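You operate a simulated robot arm through the tools that you are given. There is no shell and no other tool. Be economical: measure what you need, move in short steps, check, and stop when the job is done.

Carry out the task below with a simulated robot arm. There is one attempt and no reset: what you move stays moved.

JOB
Switch the screen switch off.

It is judged by the outcome, as a careful person would: the job done as asked, and still so three seconds after it is handed in. It fails if anything else is knocked over, pushed out of place, dropped, spilled or broken.

ROBOT AND FRAMES
A 7-joint arm with a two-finger parallel gripper on a trunk, on a base that drives. Base frame: it is fixed to the floor where the robot stands at the start and does not move with it; the origin is under the middle of the robot, x ahead of it, y to its left, z up. Units: mm, rad, N and s.
With the tool pointing down near the work surface it reaches from about 240 to 680 mm from the robot's upright axis, wherever it stands. Its first joint turns from -2.007 to 2.007 rad. Places, roughly: screen switch [900, 0, 1100]. Payload 3.91 kg.
The tool frame sits at the grasp point between the pads (the TCP): z along the fingers, y along the line on which they close. The tips reach 30 mm beyond it. The gripper opens to 110 mm. The fingers are 20 mm wide and 10 mm thick; the gripper's body (48 by 112 mm) begins 55 mm behind the TCP.
Orientation is that of the tool frame in the base frame, as a unit quaternion [w, x, y, z]. With the fingers straight down and closing along the base's y, the tool's x points along the base's -x, its y along +y and its z along -z.

CONTROLS
- The arm moves only by the tool step_arm. Its arguments are lists of equal length, an entry for each row: "dp": the shift along the tool's x, y, z in mm, a list of three; "turn": the turn, a rotation vector about the tool's x, y, z in rad, a list of three; "hand": the opening, from 0 (shut) to 1 (fully open). In form: {"dp": [[x, y, z], ...], "turn": [[rx, ry, rz], ...], "hand": [hand, ...]}. A call has 1 to 20 rows; each row is the pose to reach, as a shift and turn from the pose commanded when the call began, along the tool's axes at that moment. Rows are played at 5 a second. More than 50 mm and 0.15 rad between two rows, or a gripper value outside its range, and nothing of the call is played. A pose out of reach is approached as far as the arm can. The call stops where the force on the tool passes 40 N (or 10 N more than at its start, if that is more) or the arm is blocked; 0.2 s more then pass. The fingers move at their own pace (about 108 mm/s each) and stop on an object; they squeeze with about 36 N. The grip force told is the motor's: it shows also when the fingers shut on nothing. Time passes only in rows, and 0.2 s behind the last, so rows that repeat a pose let the fingers close. The reply holds the time, the measured pose of the TCP, the force on the tool along the base axes, the opening and the grip force, in the units named above and with some noise.
- Cameras (640 x 400 px; columns grow to the right, rows downward): "scene" is now at [37.7, 142.7, 1483]; the picture's right is [-0.13, -0.99, 0.00], its down [-0.33, 0.04, -0.94] and it looks along [0.93, -0.12, -0.34] (base axes); focal length 295 px, centre (320, 200). "wrist" rides on the gripper at [-36, 0, -57] in the tool frame; the picture's right is [0.00, -1.00, 0.00], its down [0.97, 0.00, -0.24] and it looks along [0.24, 0.00, 0.97] (tool axes); focal length 218 px, centre (320, 200). There is no depth. A picture from a camera that has moved, and an enlarged one, comes with that camera's place and axes in the base frame and with its lens. The place of the scene camera against the robot may be out by one fixed shift of up to 12 mm in any direction.
- camera(camera): a new picture of that camera. The clock stands still meanwhile.
- slide_trunk(by): slides the trunk up (or, below 0, down) by that many mm; the arm and the scene camera ride with it, the base frame stays. It gives what a move gives, with no picture.
- drive_base(legs): drives the robot by 1 to 6 legs, each [ahead, turn to the left] in mm and rad, along the robot's own axes; the way and the turn of a leg run together, so that a leg with both is an arc; at most 1500 mm and 3.142 rad a leg. The arm and the cameras ride along, it lands a little off, and it stops where it bumps. It gives what a move gives.
- aim_head(pan, tilt): turns the head with the scene camera to pan (to the left, within 2.705 rad either way) and tilt (down, from -0.506 to 1.204), counted from straight ahead of the robot. It gives what a move gives.
- close_up(camera, box): a new picture of the part [left, top, right, bottom] of that camera's present view, enlarged. The clock stands still meanwhile.
- close_job(): hands the job in; it is judged then, once.

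Go step by step. Nothing tells you exact positions but the pictures and the camera data: compare them with the known pose of the tool, close in by small moves and look again before you grip or let go. The budget is 120 turns and 78 pictures, counting those below and the enlarged ones. Unless the task says otherwise, let go and move clear before handing in, and close with one line.

The tools are called after "Request:" by a JSON object that holds its "op" and its "data". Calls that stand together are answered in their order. step_arm: Moves the arm, as the interface text tells. Its arguments: {"type":"object","properties":{"dp":{"type":"array"},"turn":{"type":"array"},"hand":{"type":"array"}},"required":["dp","turn","hand"]} The other tools are called the same way: slide_trunk (by) slides the trunk up or down; drive_base (legs) drives the base; aim_head (pan, tilt) turns the head that bears the scene camera; camera (camera) takes a picture; close_up (camera, box) takes an enlarged picture of a part of a camera's view; close_job () hands the job in.

At the start:

```text
t: 0.0
ee_pos: [470.4, -16.8, 1282.0]
tool_rot: [0.0, 0.0, 1.0, 0.0]
contact_force: [-0.2, 0.2, 0.6]
opening: 109.8
grip_force: 0.0
trunk travel left (down, up): [-549.0, 441.0]
robot x, y, heading: [-1.0, -0.4, 0.005]
head pan, tilt: [-0.126, 0.342]
```

scene: 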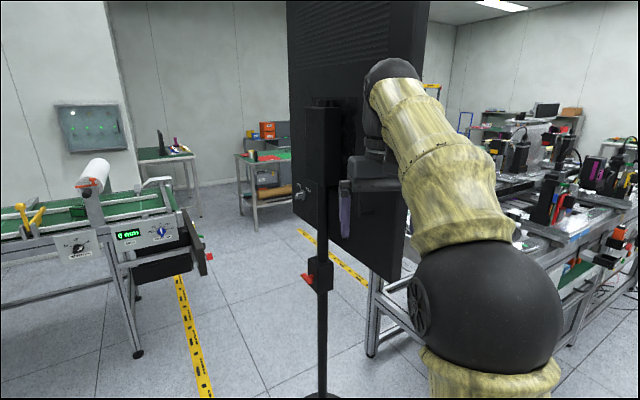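
wrist: 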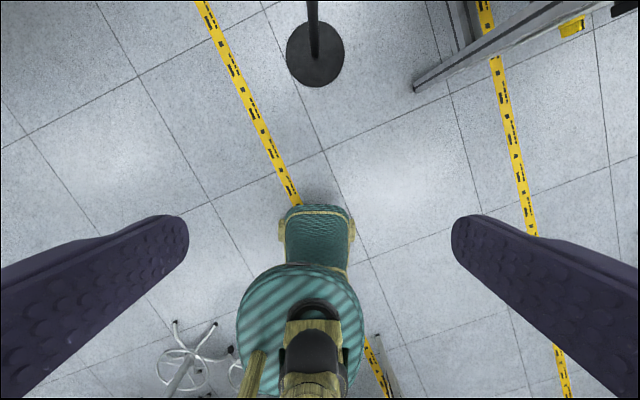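

I see a screen on a pole stand ahead, with something like a switch at its lower left edge and a red lever on the pole. I'll enlarge both.

Request:
{"op": "close_up", "data": {"camera": "scene", "box": [270, 80, 430, 300]}}

Request:
{"op": "close_up", "data": {"camera": "scene", "box": [285, 165, 345, 215]}}

```text
1.82 times, centred on (350, 190) of scene
camera zoom: at [37.7, 142.7, 1483.0], right [-0.13, -0.99, 0.0], down [-0.33, 0.04, -0.94], along [0.93, -0.12, -0.34], focal length 537 px, centre (266, 218)
```

zoom: 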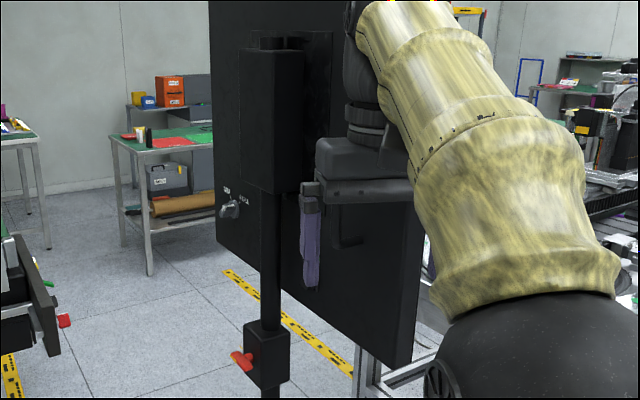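

```text
8.00 times, centred on (315, 190) of scene
camera zoom: at [37.7, 142.7, 1483.0], right [-0.13, -0.99, 0.0], down [-0.33, 0.04, -0.94], along [0.93, -0.12, -0.34], focal length 2363 px, centre (360, 280)
```

zoom: 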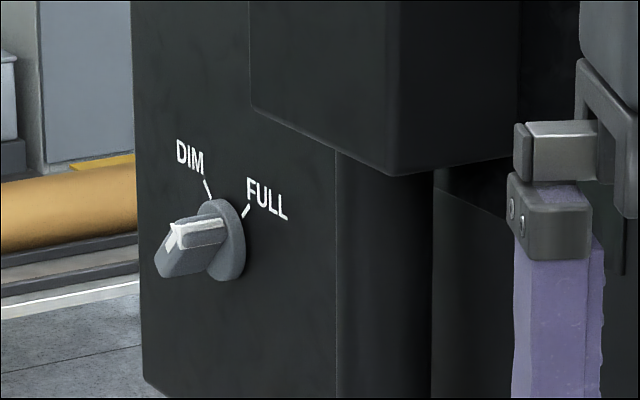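

The switch is a rotary knob on the screen's back, pointing left, with DIM and FULL marked on its right. I can't place it from one view, so I'll change the trunk height to triangulate.

Request:
{"op": "slide_trunk", "data": {"by": 250}}

Request:
{"op": "camera", "data": {"camera": "scene"}}

Request:
{"op": "camera", "data": {"camera": "wrist"}}

```text
t: 2.6
ee_pos: [470.1, -17.1, 1532.6]
tool_rot: [0.0, 0.0, 1.0, 0.0]
contact_force: [-0.1, -0.3, 0.4]
opening: 110.2
grip_force: 0.1
trunk travel left (down, up): [-799.0, 191.0]
robot x, y, heading: [3.6, 0.8, 0.003]
head pan, tilt: [-0.126, 0.342]
```

```text
73 pictures are left
camera scene: at [37.8, 142.8, 1732.9], right [-0.13, -0.99, 0.0], down [-0.33, 0.04, -0.94], along [0.93, -0.12, -0.34], focal length 295 px, centre (320, 200)
```

scene: 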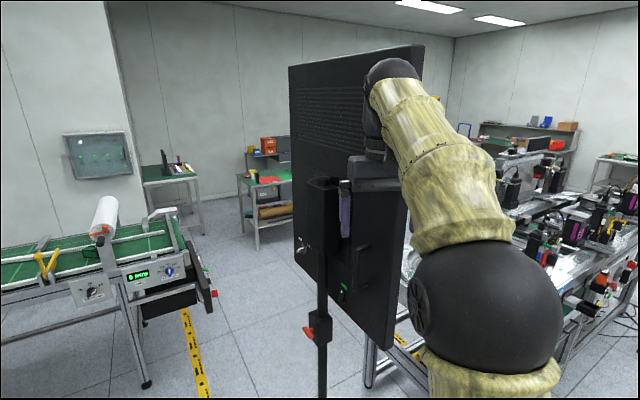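

```text
72 pictures are left
camera wrist: at [506.5, -16.9, 1589.6], right [0.0, -1.0, 0.0], down [-0.97, 0.0, 0.24], along [-0.24, 0.0, -0.97], focal length 218 px, centre (320, 200)
```

wrist: 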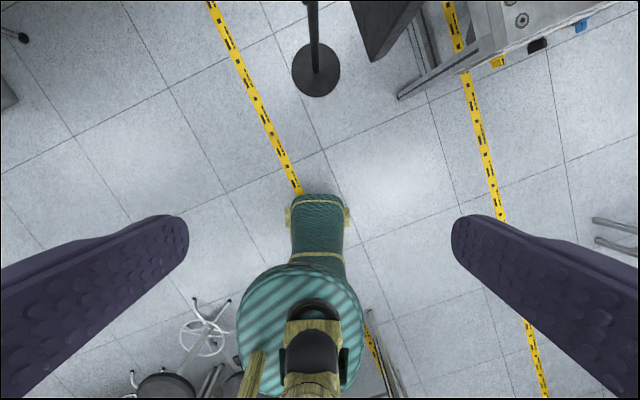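

Triangulated, the knob is near (1156, 72, 1099), and the panel faces roughly (-0.45, 0.89). I'll pull the arm in and drive round to face it squarely from about 780 mm.

Request:
{"op": "step_arm", "data": {"dp": [[40, 0, 0], [80, 0, 0], [120, 0, 0], [150, 0, 0]], "turn": [[0, 0, 0], [0, 0, 0], [0, 0, 0], [0, 0, 0]], "hand": [0.5, 0.5, 0.5, 0.5]}}

Request:
{"op": "drive_base", "data": {"legs": [[0, 0.76], [1115, 0], [0, -1.87]]}}

Request:
{"op": "aim_head", "data": {"pan": 0, "tilt": 0.55}}

Request:
{"op": "camera", "data": {"camera": "scene"}}

```text
t: 3.6
ee_pos: [318.0, -17.6, 1532.1]
tool_rot: [0.0, 0.0, 1.0, 0.0]
contact_force: [-0.9, -0.1, 0.0]
opening: 54.9
grip_force: 0.2
trunk travel left (down, up): [-799.0, 191.0]
robot x, y, heading: [-3.0, 0.1, -0.002]
head pan, tilt: [-0.126, 0.342]
```

```text
t: 15.8
ee_pos: [934.4, 466.9, 1531.8]
tool_rot: [0.001, 0.532, 0.847, 0.0]
contact_force: [0.0, 1.0, 0.4]
opening: 55.1
grip_force: 0.0
trunk travel left (down, up): [-799.0, 191.0]
robot x, y, heading: [812.0, 762.3, -1.119]
head pan, tilt: [-0.126, 0.342]
```

```text
t: 16.5
ee_pos: [935.3, 468.0, 1530.3]
tool_rot: [0.0, 0.531, 0.847, 0.0]
contact_force: [0.2, 0.0, -0.6]
opening: 54.9
grip_force: 0.1
trunk travel left (down, up): [-799.0, 191.0]
robot x, y, heading: [812.4, 764.7, -1.123]
head pan, tilt: [0.0, 0.55]
```

```text
71 pictures are left
camera scene: at [967.5, 804.0, 1714.0], right [-0.9, -0.43, 0.0], down [-0.23, 0.47, -0.85], along [0.37, -0.77, -0.52], focal length 295 px, centre (320, 200)
```

scene: 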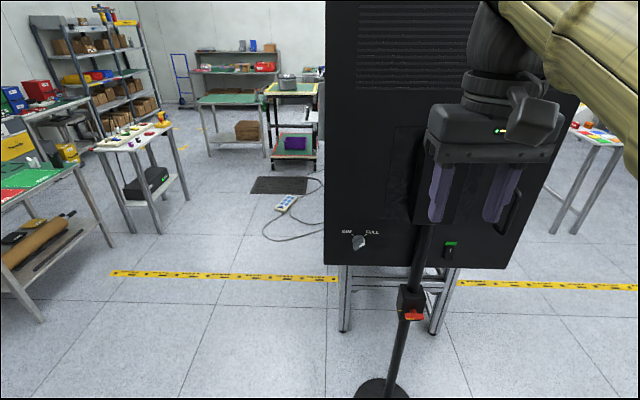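

Now I face the panel. There is the DIM/FULL knob, plus a green-lit item further right that may be the real power switch, so I'll enlarge both.

Request:
{"op": "close_up", "data": {"camera": "scene", "box": [420, 225, 484, 265]}}

Request:
{"op": "close_up", "data": {"camera": "scene", "box": [328, 220, 392, 260]}}

```text
10.00 times, centred on (452, 245) of scene
camera zoom: at [967.5, 804.0, 1714.0], right [-0.9, -0.43, 0.0], down [-0.23, 0.47, -0.85], along [0.37, -0.77, -0.52], focal length 2954 px, centre (-1000, -250)
```

zoom: 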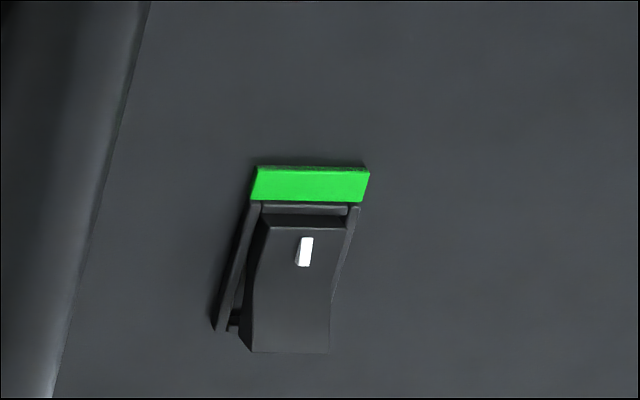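

```text
10.00 times, centred on (360, 240) of scene
camera zoom: at [967.5, 804.0, 1714.0], right [-0.9, -0.43, 0.0], down [-0.23, 0.47, -0.85], along [0.37, -0.77, -0.52], focal length 2954 px, centre (-80, -200)
```

zoom: 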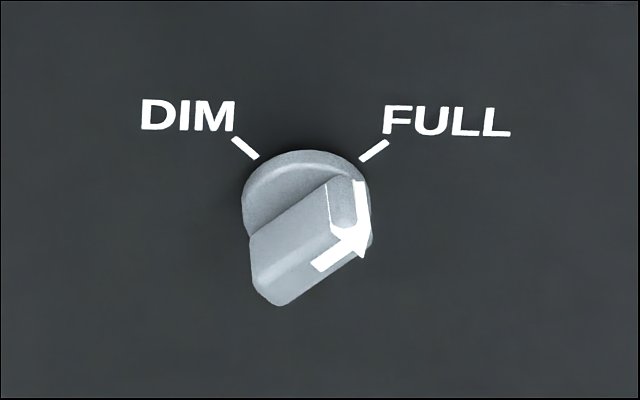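

The knob is a dimmer. The lit rocker, near (903, -50, 1057) and matching the given place, is the power switch: its upper "1" half is in and the lower half sticks out. I'll drive to stand square to it, about 700 mm off.

Request:
{"op": "drive_base", "data": {"legs": [[0, -1.282], [262, 0], [0, 1.255]]}}

Request:
{"op": "step_arm", "data": {"dp": [[-15, 0, 0], [-30, 0, 0], [-45, 0, 0], [-60, 0, 0], [-75, 0, 0], [-90, 0, 0], [-105, 0, 0], [-120, 0, 0], [-130, 0, 0], [-130, 0, 0], [-130, 0, 0]], "turn": [[0, -0.145, 0], [0, -0.29, 0], [0, -0.435, 0], [0, -0.58, 0], [0, -0.725, 0], [0, -0.87, 0], [0, -1.015, 0], [0, -1.16, 0], [0, -1.305, 0], [0, -1.45, 0], [0, -1.571, 0]], "hand": [0.5, 0.4, 0.3, 0.2, 0.1, 0, 0, 0, 0, 0, 0]}}

Request:
{"op": "camera", "data": {"camera": "scene"}}

Request:
{"op": "camera", "data": {"camera": "wrist"}}

```text
t: 24.6
ee_pos: [736.8, 286.8, 1530.1]
tool_rot: [-0.001, 0.544, 0.839, 0.0]
contact_force: [0.3, 0.2, 0.1]
opening: 54.9
grip_force: 0.0
trunk travel left (down, up): [-799.0, 191.0]
robot x, y, heading: [620.1, 587.1, -1.153]
head pan, tilt: [0.0, 0.55]
```

```text
t: 27.0
ee_pos: [823.1, 146.5, 1473.7]
tool_rot: [0.592, 0.384, 0.595, -0.385]
contact_force: [1.1, 0.1, 0.5]
opening: 0.0
grip_force: 35.6
out of reach, approached as far as the arm can: row 4, 5, 6, 7, 8, 9, 10, 11
trunk travel left (down, up): [-799.0, 191.0]
robot x, y, heading: [622.7, 588.0, -1.153]
head pan, tilt: [0.0, 0.55]
```

```text
68 pictures are left
camera scene: at [780.9, 623.0, 1713.6], right [-0.91, -0.41, 0.0], down [-0.22, 0.48, -0.85], along [0.35, -0.78, -0.52], focal length 295 px, centre (320, 200)
```

scene: 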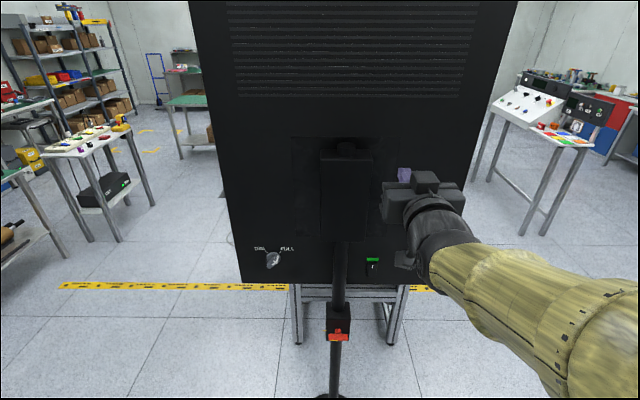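

```text
67 pictures are left
camera wrist: at [800.3, 199.4, 1509.1], right [-0.91, -0.41, 0.0], down [-0.1, 0.22, -0.97], along [0.4, -0.89, -0.24], focal length 218 px, centre (320, 200)
```

wrist: 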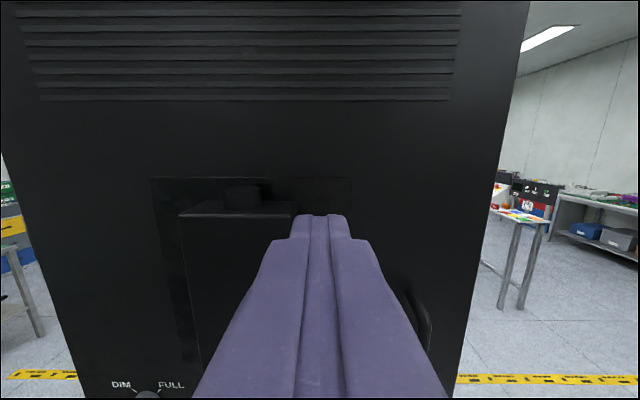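

The gripper is square to the panel and nearly in line with the rocker sideways, with tips about 180 mm off. I'll lower the trunk to bring it near the switch's height.

Request:
{"op": "slide_trunk", "data": {"by": -330}}

Request:
{"op": "camera", "data": {"camera": "wrist"}}

Request:
{"op": "camera", "data": {"camera": "scene"}}

```text
t: 30.3
ee_pos: [820.2, 147.0, 1144.1]
tool_rot: [0.593, 0.385, 0.593, -0.385]
contact_force: [-0.3, -0.2, 0.0]
opening: 0.3
grip_force: 35.9
trunk travel left (down, up): [-469.0, 521.0]
robot x, y, heading: [622.3, 584.9, -1.154]
head pan, tilt: [0.0, 0.55]
```

```text
66 pictures are left
camera wrist: at [796.8, 199.1, 1180.2], right [-0.91, -0.41, 0.0], down [-0.1, 0.22, -0.97], along [0.4, -0.89, -0.24], focal length 218 px, centre (320, 200)
```

wrist: 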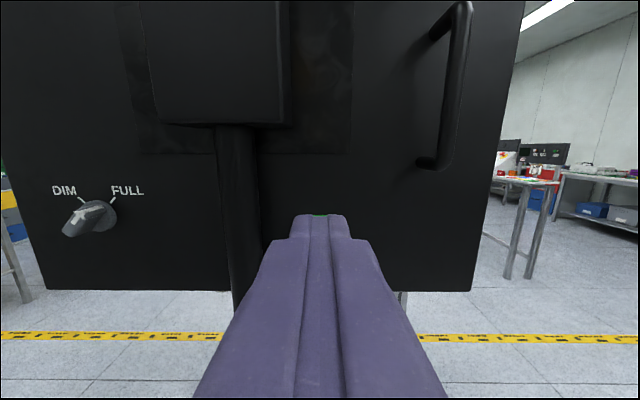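

```text
65 pictures are left
camera scene: at [776.9, 622.9, 1384.0], right [-0.91, -0.41, 0.0], down [-0.21, 0.48, -0.85], along [0.35, -0.78, -0.52], focal length 295 px, centre (320, 200)
```

scene: 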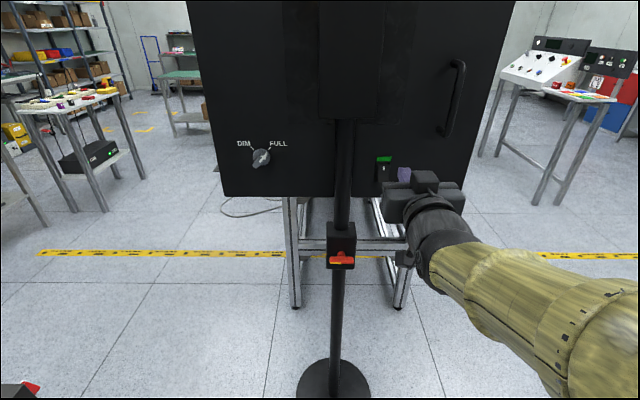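

The green lamp just shows over the fingertips, and the scene view puts the rocker at about z 1062. I'll lower 90 mm so the wrist camera can see it over the fingers.

Request:
{"op": "slide_trunk", "data": {"by": -95}}

Request:
{"op": "camera", "data": {"camera": "wrist"}}

Request:
{"op": "close_up", "data": {"camera": "wrist", "box": [270, 130, 370, 230]}}

Request:
{"op": "close_up", "data": {"camera": "scene", "box": [350, 60, 450, 160]}}

```text
t: 31.6
ee_pos: [820.2, 144.9, 1043.7]
tool_rot: [0.592, 0.386, 0.596, -0.382]
contact_force: [-0.5, -0.9, -1.2]
opening: 0.0
grip_force: 36.3
trunk travel left (down, up): [-374.0, 616.0]
robot x, y, heading: [621.9, 587.8, -1.154]
head pan, tilt: [0.0, 0.55]
```

```text
64 pictures are left
camera wrist: at [797.4, 196.9, 1082.1], right [-0.91, -0.41, 0.0], down [-0.1, 0.23, -0.97], along [0.4, -0.88, -0.25], focal length 218 px, centre (320, 200)
```

wrist: 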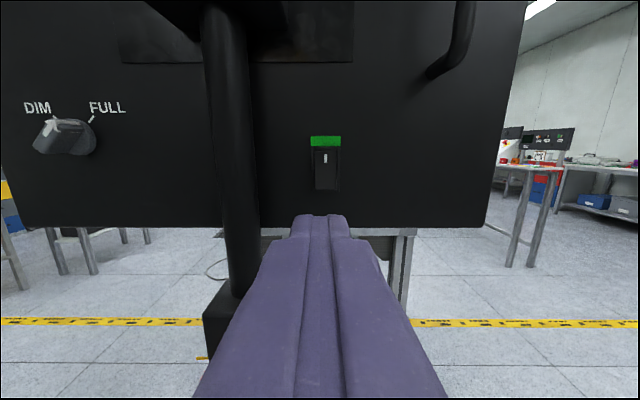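

```text
4.00 times, centred on (320, 180) of wrist
camera zoom: at [797.4, 196.9, 1082.1], right [-0.91, -0.41, 0.0], down [-0.1, 0.23, -0.97], along [0.4, -0.88, -0.25], focal length 873 px, centre (320, 280)
```

zoom: 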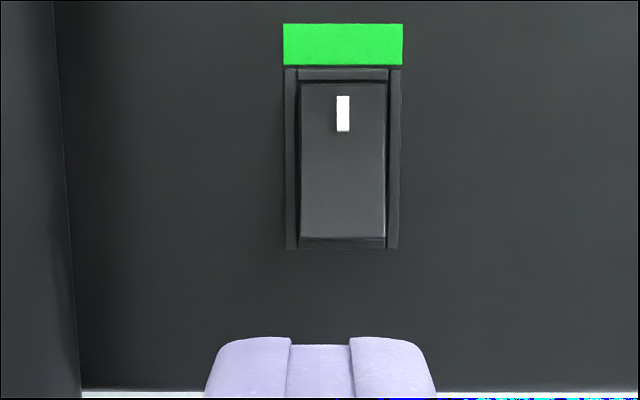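

```text
4.00 times, centred on (400, 110) of scene
camera zoom: at [776.9, 622.9, 1288.7], right [-0.91, -0.41, 0.0], down [-0.21, 0.48, -0.85], along [0.35, -0.78, -0.52], focal length 1182 px, centre (0, 560)
```

zoom: 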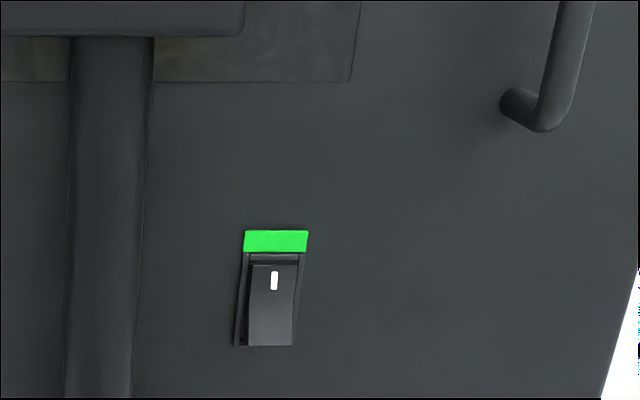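

The view is clear: the rocker spans about z 1026–1074 and sits about 7 mm to the right of the fingers. I'll aim at its lower half (z about 1036) and advance most of the way.

Request:
{"op": "step_arm", "data": {"dp": [[8, -7, 0], [8, -7, 40], [8, -7, 80], [8, -7, 120], [8, -7, 120]], "turn": [[0, 0, 0], [0, 0, 0], [0, 0, 0], [0, 0, 0], [0, 0, 0]], "hand": [0, 0, 0, 0, 0]}}

Request:
{"op": "camera", "data": {"camera": "wrist"}}

Request:
{"op": "close_up", "data": {"camera": "wrist", "box": [270, 130, 370, 230]}}

Request:
{"op": "close_up", "data": {"camera": "scene", "box": [350, 60, 450, 160]}}

```text
t: 32.8
ee_pos: [864.0, 34.2, 1039.6]
tool_rot: [0.593, 0.385, 0.593, -0.385]
contact_force: [0.3, 0.1, -0.3]
opening: 0.0
grip_force: 36.0
trunk travel left (down, up): [-374.0, 616.0]
robot x, y, heading: [623.5, 583.6, -1.154]
head pan, tilt: [0.0, 0.55]
```

```text
61 pictures are left
camera wrist: at [839.7, 86.7, 1076.5], right [-0.91, -0.41, 0.0], down [-0.1, 0.22, -0.97], along [0.4, -0.89, -0.24], focal length 218 px, centre (320, 200)
```

wrist: 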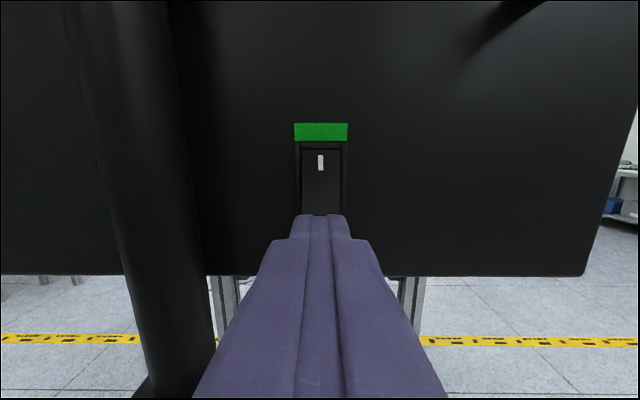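

```text
4.00 times, centred on (320, 180) of wrist
camera zoom: at [839.7, 86.7, 1076.5], right [-0.91, -0.41, 0.0], down [-0.1, 0.22, -0.97], along [0.4, -0.89, -0.24], focal length 873 px, centre (320, 280)
```

zoom: 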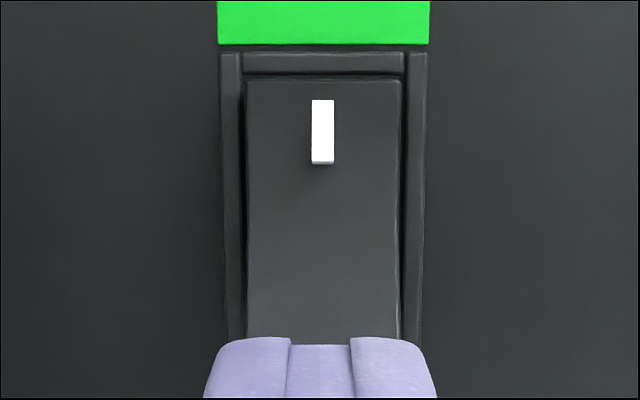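

```text
4.00 times, centred on (400, 110) of scene
camera zoom: at [777.0, 622.5, 1289.0], right [-0.91, -0.41, 0.0], down [-0.21, 0.48, -0.85], along [0.35, -0.78, -0.52], focal length 1182 px, centre (0, 560)
```

zoom: 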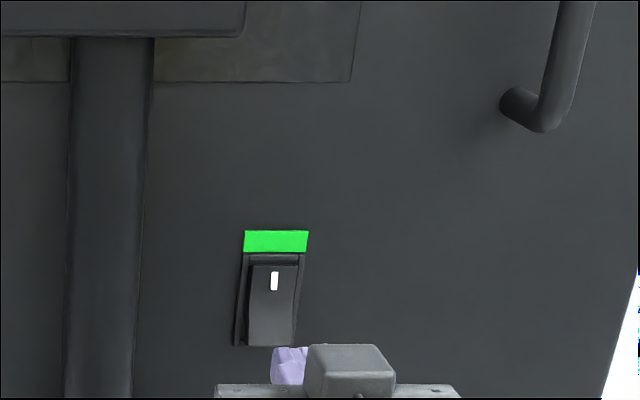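

The fingers are centred on the rocker's lower half with about 60 mm to go. I'll advance slowly until it gives.

Request:
{"op": "step_arm", "data": {"dp": [[2, -0.5, 20], [2, -0.5, 40], [2, -0.5, 48], [2, -0.5, 52], [2, -0.5, 55], [2, -0.5, 58], [2, -0.5, 60], [2, -0.5, 62]], "turn": [[0, 0, 0], [0, 0, 0], [0, 0, 0], [0, 0, 0], [0, 0, 0], [0, 0, 0], [0, 0, 0], [0, 0, 0]], "hand": [0, 0, 0, 0, 0, 0, 0, 0]}}

Request:
{"op": "close_up", "data": {"camera": "scene", "box": [350, 60, 450, 160]}}

Request:
{"op": "camera", "data": {"camera": "wrist"}}

```text
t: 34.4
ee_pos: [885.2, -16.7, 1037.4]
tool_rot: [0.592, 0.386, 0.595, -0.384]
contact_force: [-9.7, 23.1, -1.6]
opening: 0.0
grip_force: 35.8
trunk travel left (down, up): [-374.0, 616.0]
robot x, y, heading: [617.8, 587.4, -1.151]
head pan, tilt: [0.0, 0.55]
stopped in row 8: the force on the tool passed its limit (the readings are from after the stop); the commanded pose is now the measured one
```

```text
4.00 times, centred on (400, 110) of scene
camera zoom: at [775.5, 626.0, 1289.2], right [-0.91, -0.41, 0.0], down [-0.21, 0.47, -0.85], along [0.35, -0.78, -0.52], focal length 1182 px, centre (0, 560)
```

zoom: 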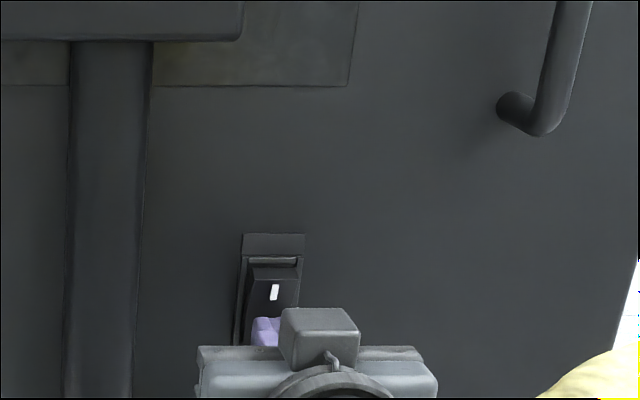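

```text
57 pictures are left
camera wrist: at [862.1, 35.2, 1074.8], right [-0.91, -0.41, 0.0], down [-0.1, 0.22, -0.97], along [0.4, -0.88, -0.24], focal length 218 px, centre (320, 200)
```

wrist: 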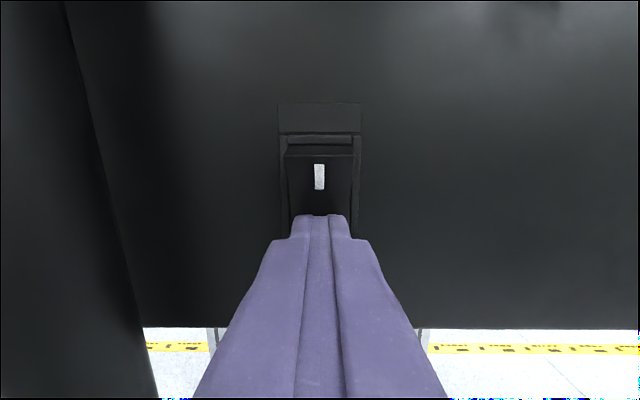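

The lamp is dark and the upper half now sticks out, so the switch has flipped. I'll back straight off and check that it stays off.

Request:
{"op": "step_arm", "data": {"dp": [[0, 0, -15], [0, 0, -45], [0, 0, -85], [0, 0, -120], [0, 0, -120], [0, 0, -120]], "turn": [[0, 0, 0], [0, 0, 0], [0, 0, 0], [0, 0, 0], [0, 0, 0], [0, 0, 0]], "hand": [0, 0, 0, 0, 0, 0]}}

Request:
{"op": "camera", "data": {"camera": "scene"}}

Request:
{"op": "close_up", "data": {"camera": "scene", "box": [350, 60, 450, 160]}}

```text
t: 35.8
ee_pos: [837.6, 89.3, 1036.4]
tool_rot: [0.592, 0.386, 0.595, -0.383]
contact_force: [0.1, -0.4, -0.6]
opening: 0.0
grip_force: 35.9
trunk travel left (down, up): [-374.0, 616.0]
robot x, y, heading: [621.1, 586.6, -1.148]
head pan, tilt: [0.0, 0.55]
```

```text
56 pictures are left
camera scene: at [776.9, 622.9, 1289.0], right [-0.91, -0.41, 0.0], down [-0.21, 0.48, -0.85], along [0.35, -0.78, -0.52], focal length 295 px, centre (320, 200)
```

scene: 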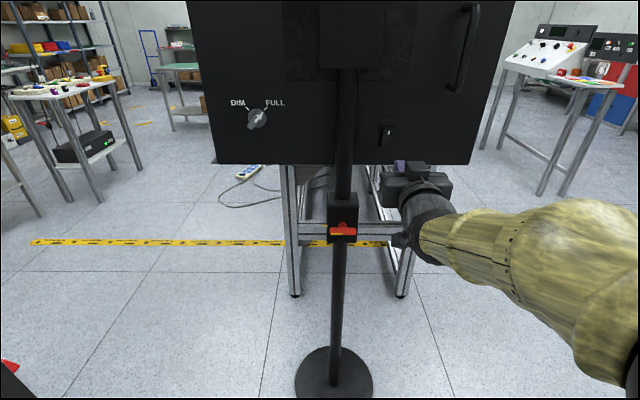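

```text
4.00 times, centred on (400, 110) of scene
camera zoom: at [776.9, 622.9, 1289.0], right [-0.91, -0.41, 0.0], down [-0.21, 0.48, -0.85], along [0.35, -0.78, -0.52], focal length 1182 px, centre (0, 560)
```

zoom: 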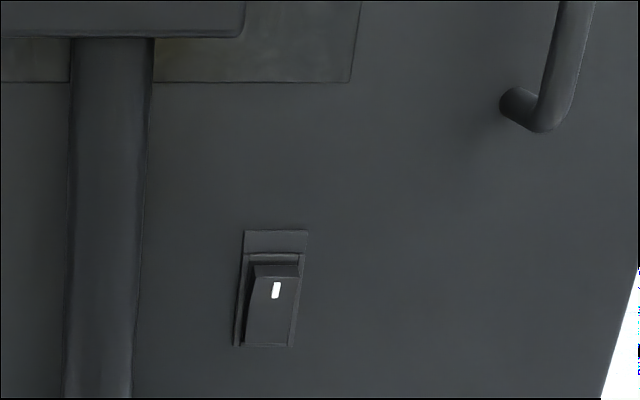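

The rocker has stayed flipped with its lamp dark, the stand hasn't moved, and the gripper is clear, so I'm handing in.

Request:
{"op": "close_job", "data": {}}

```text
The job is handed in.
```

The screen switch is off: its lamp is dark, the rocker stayed flipped after I backed away, and I saw nothing else moved.
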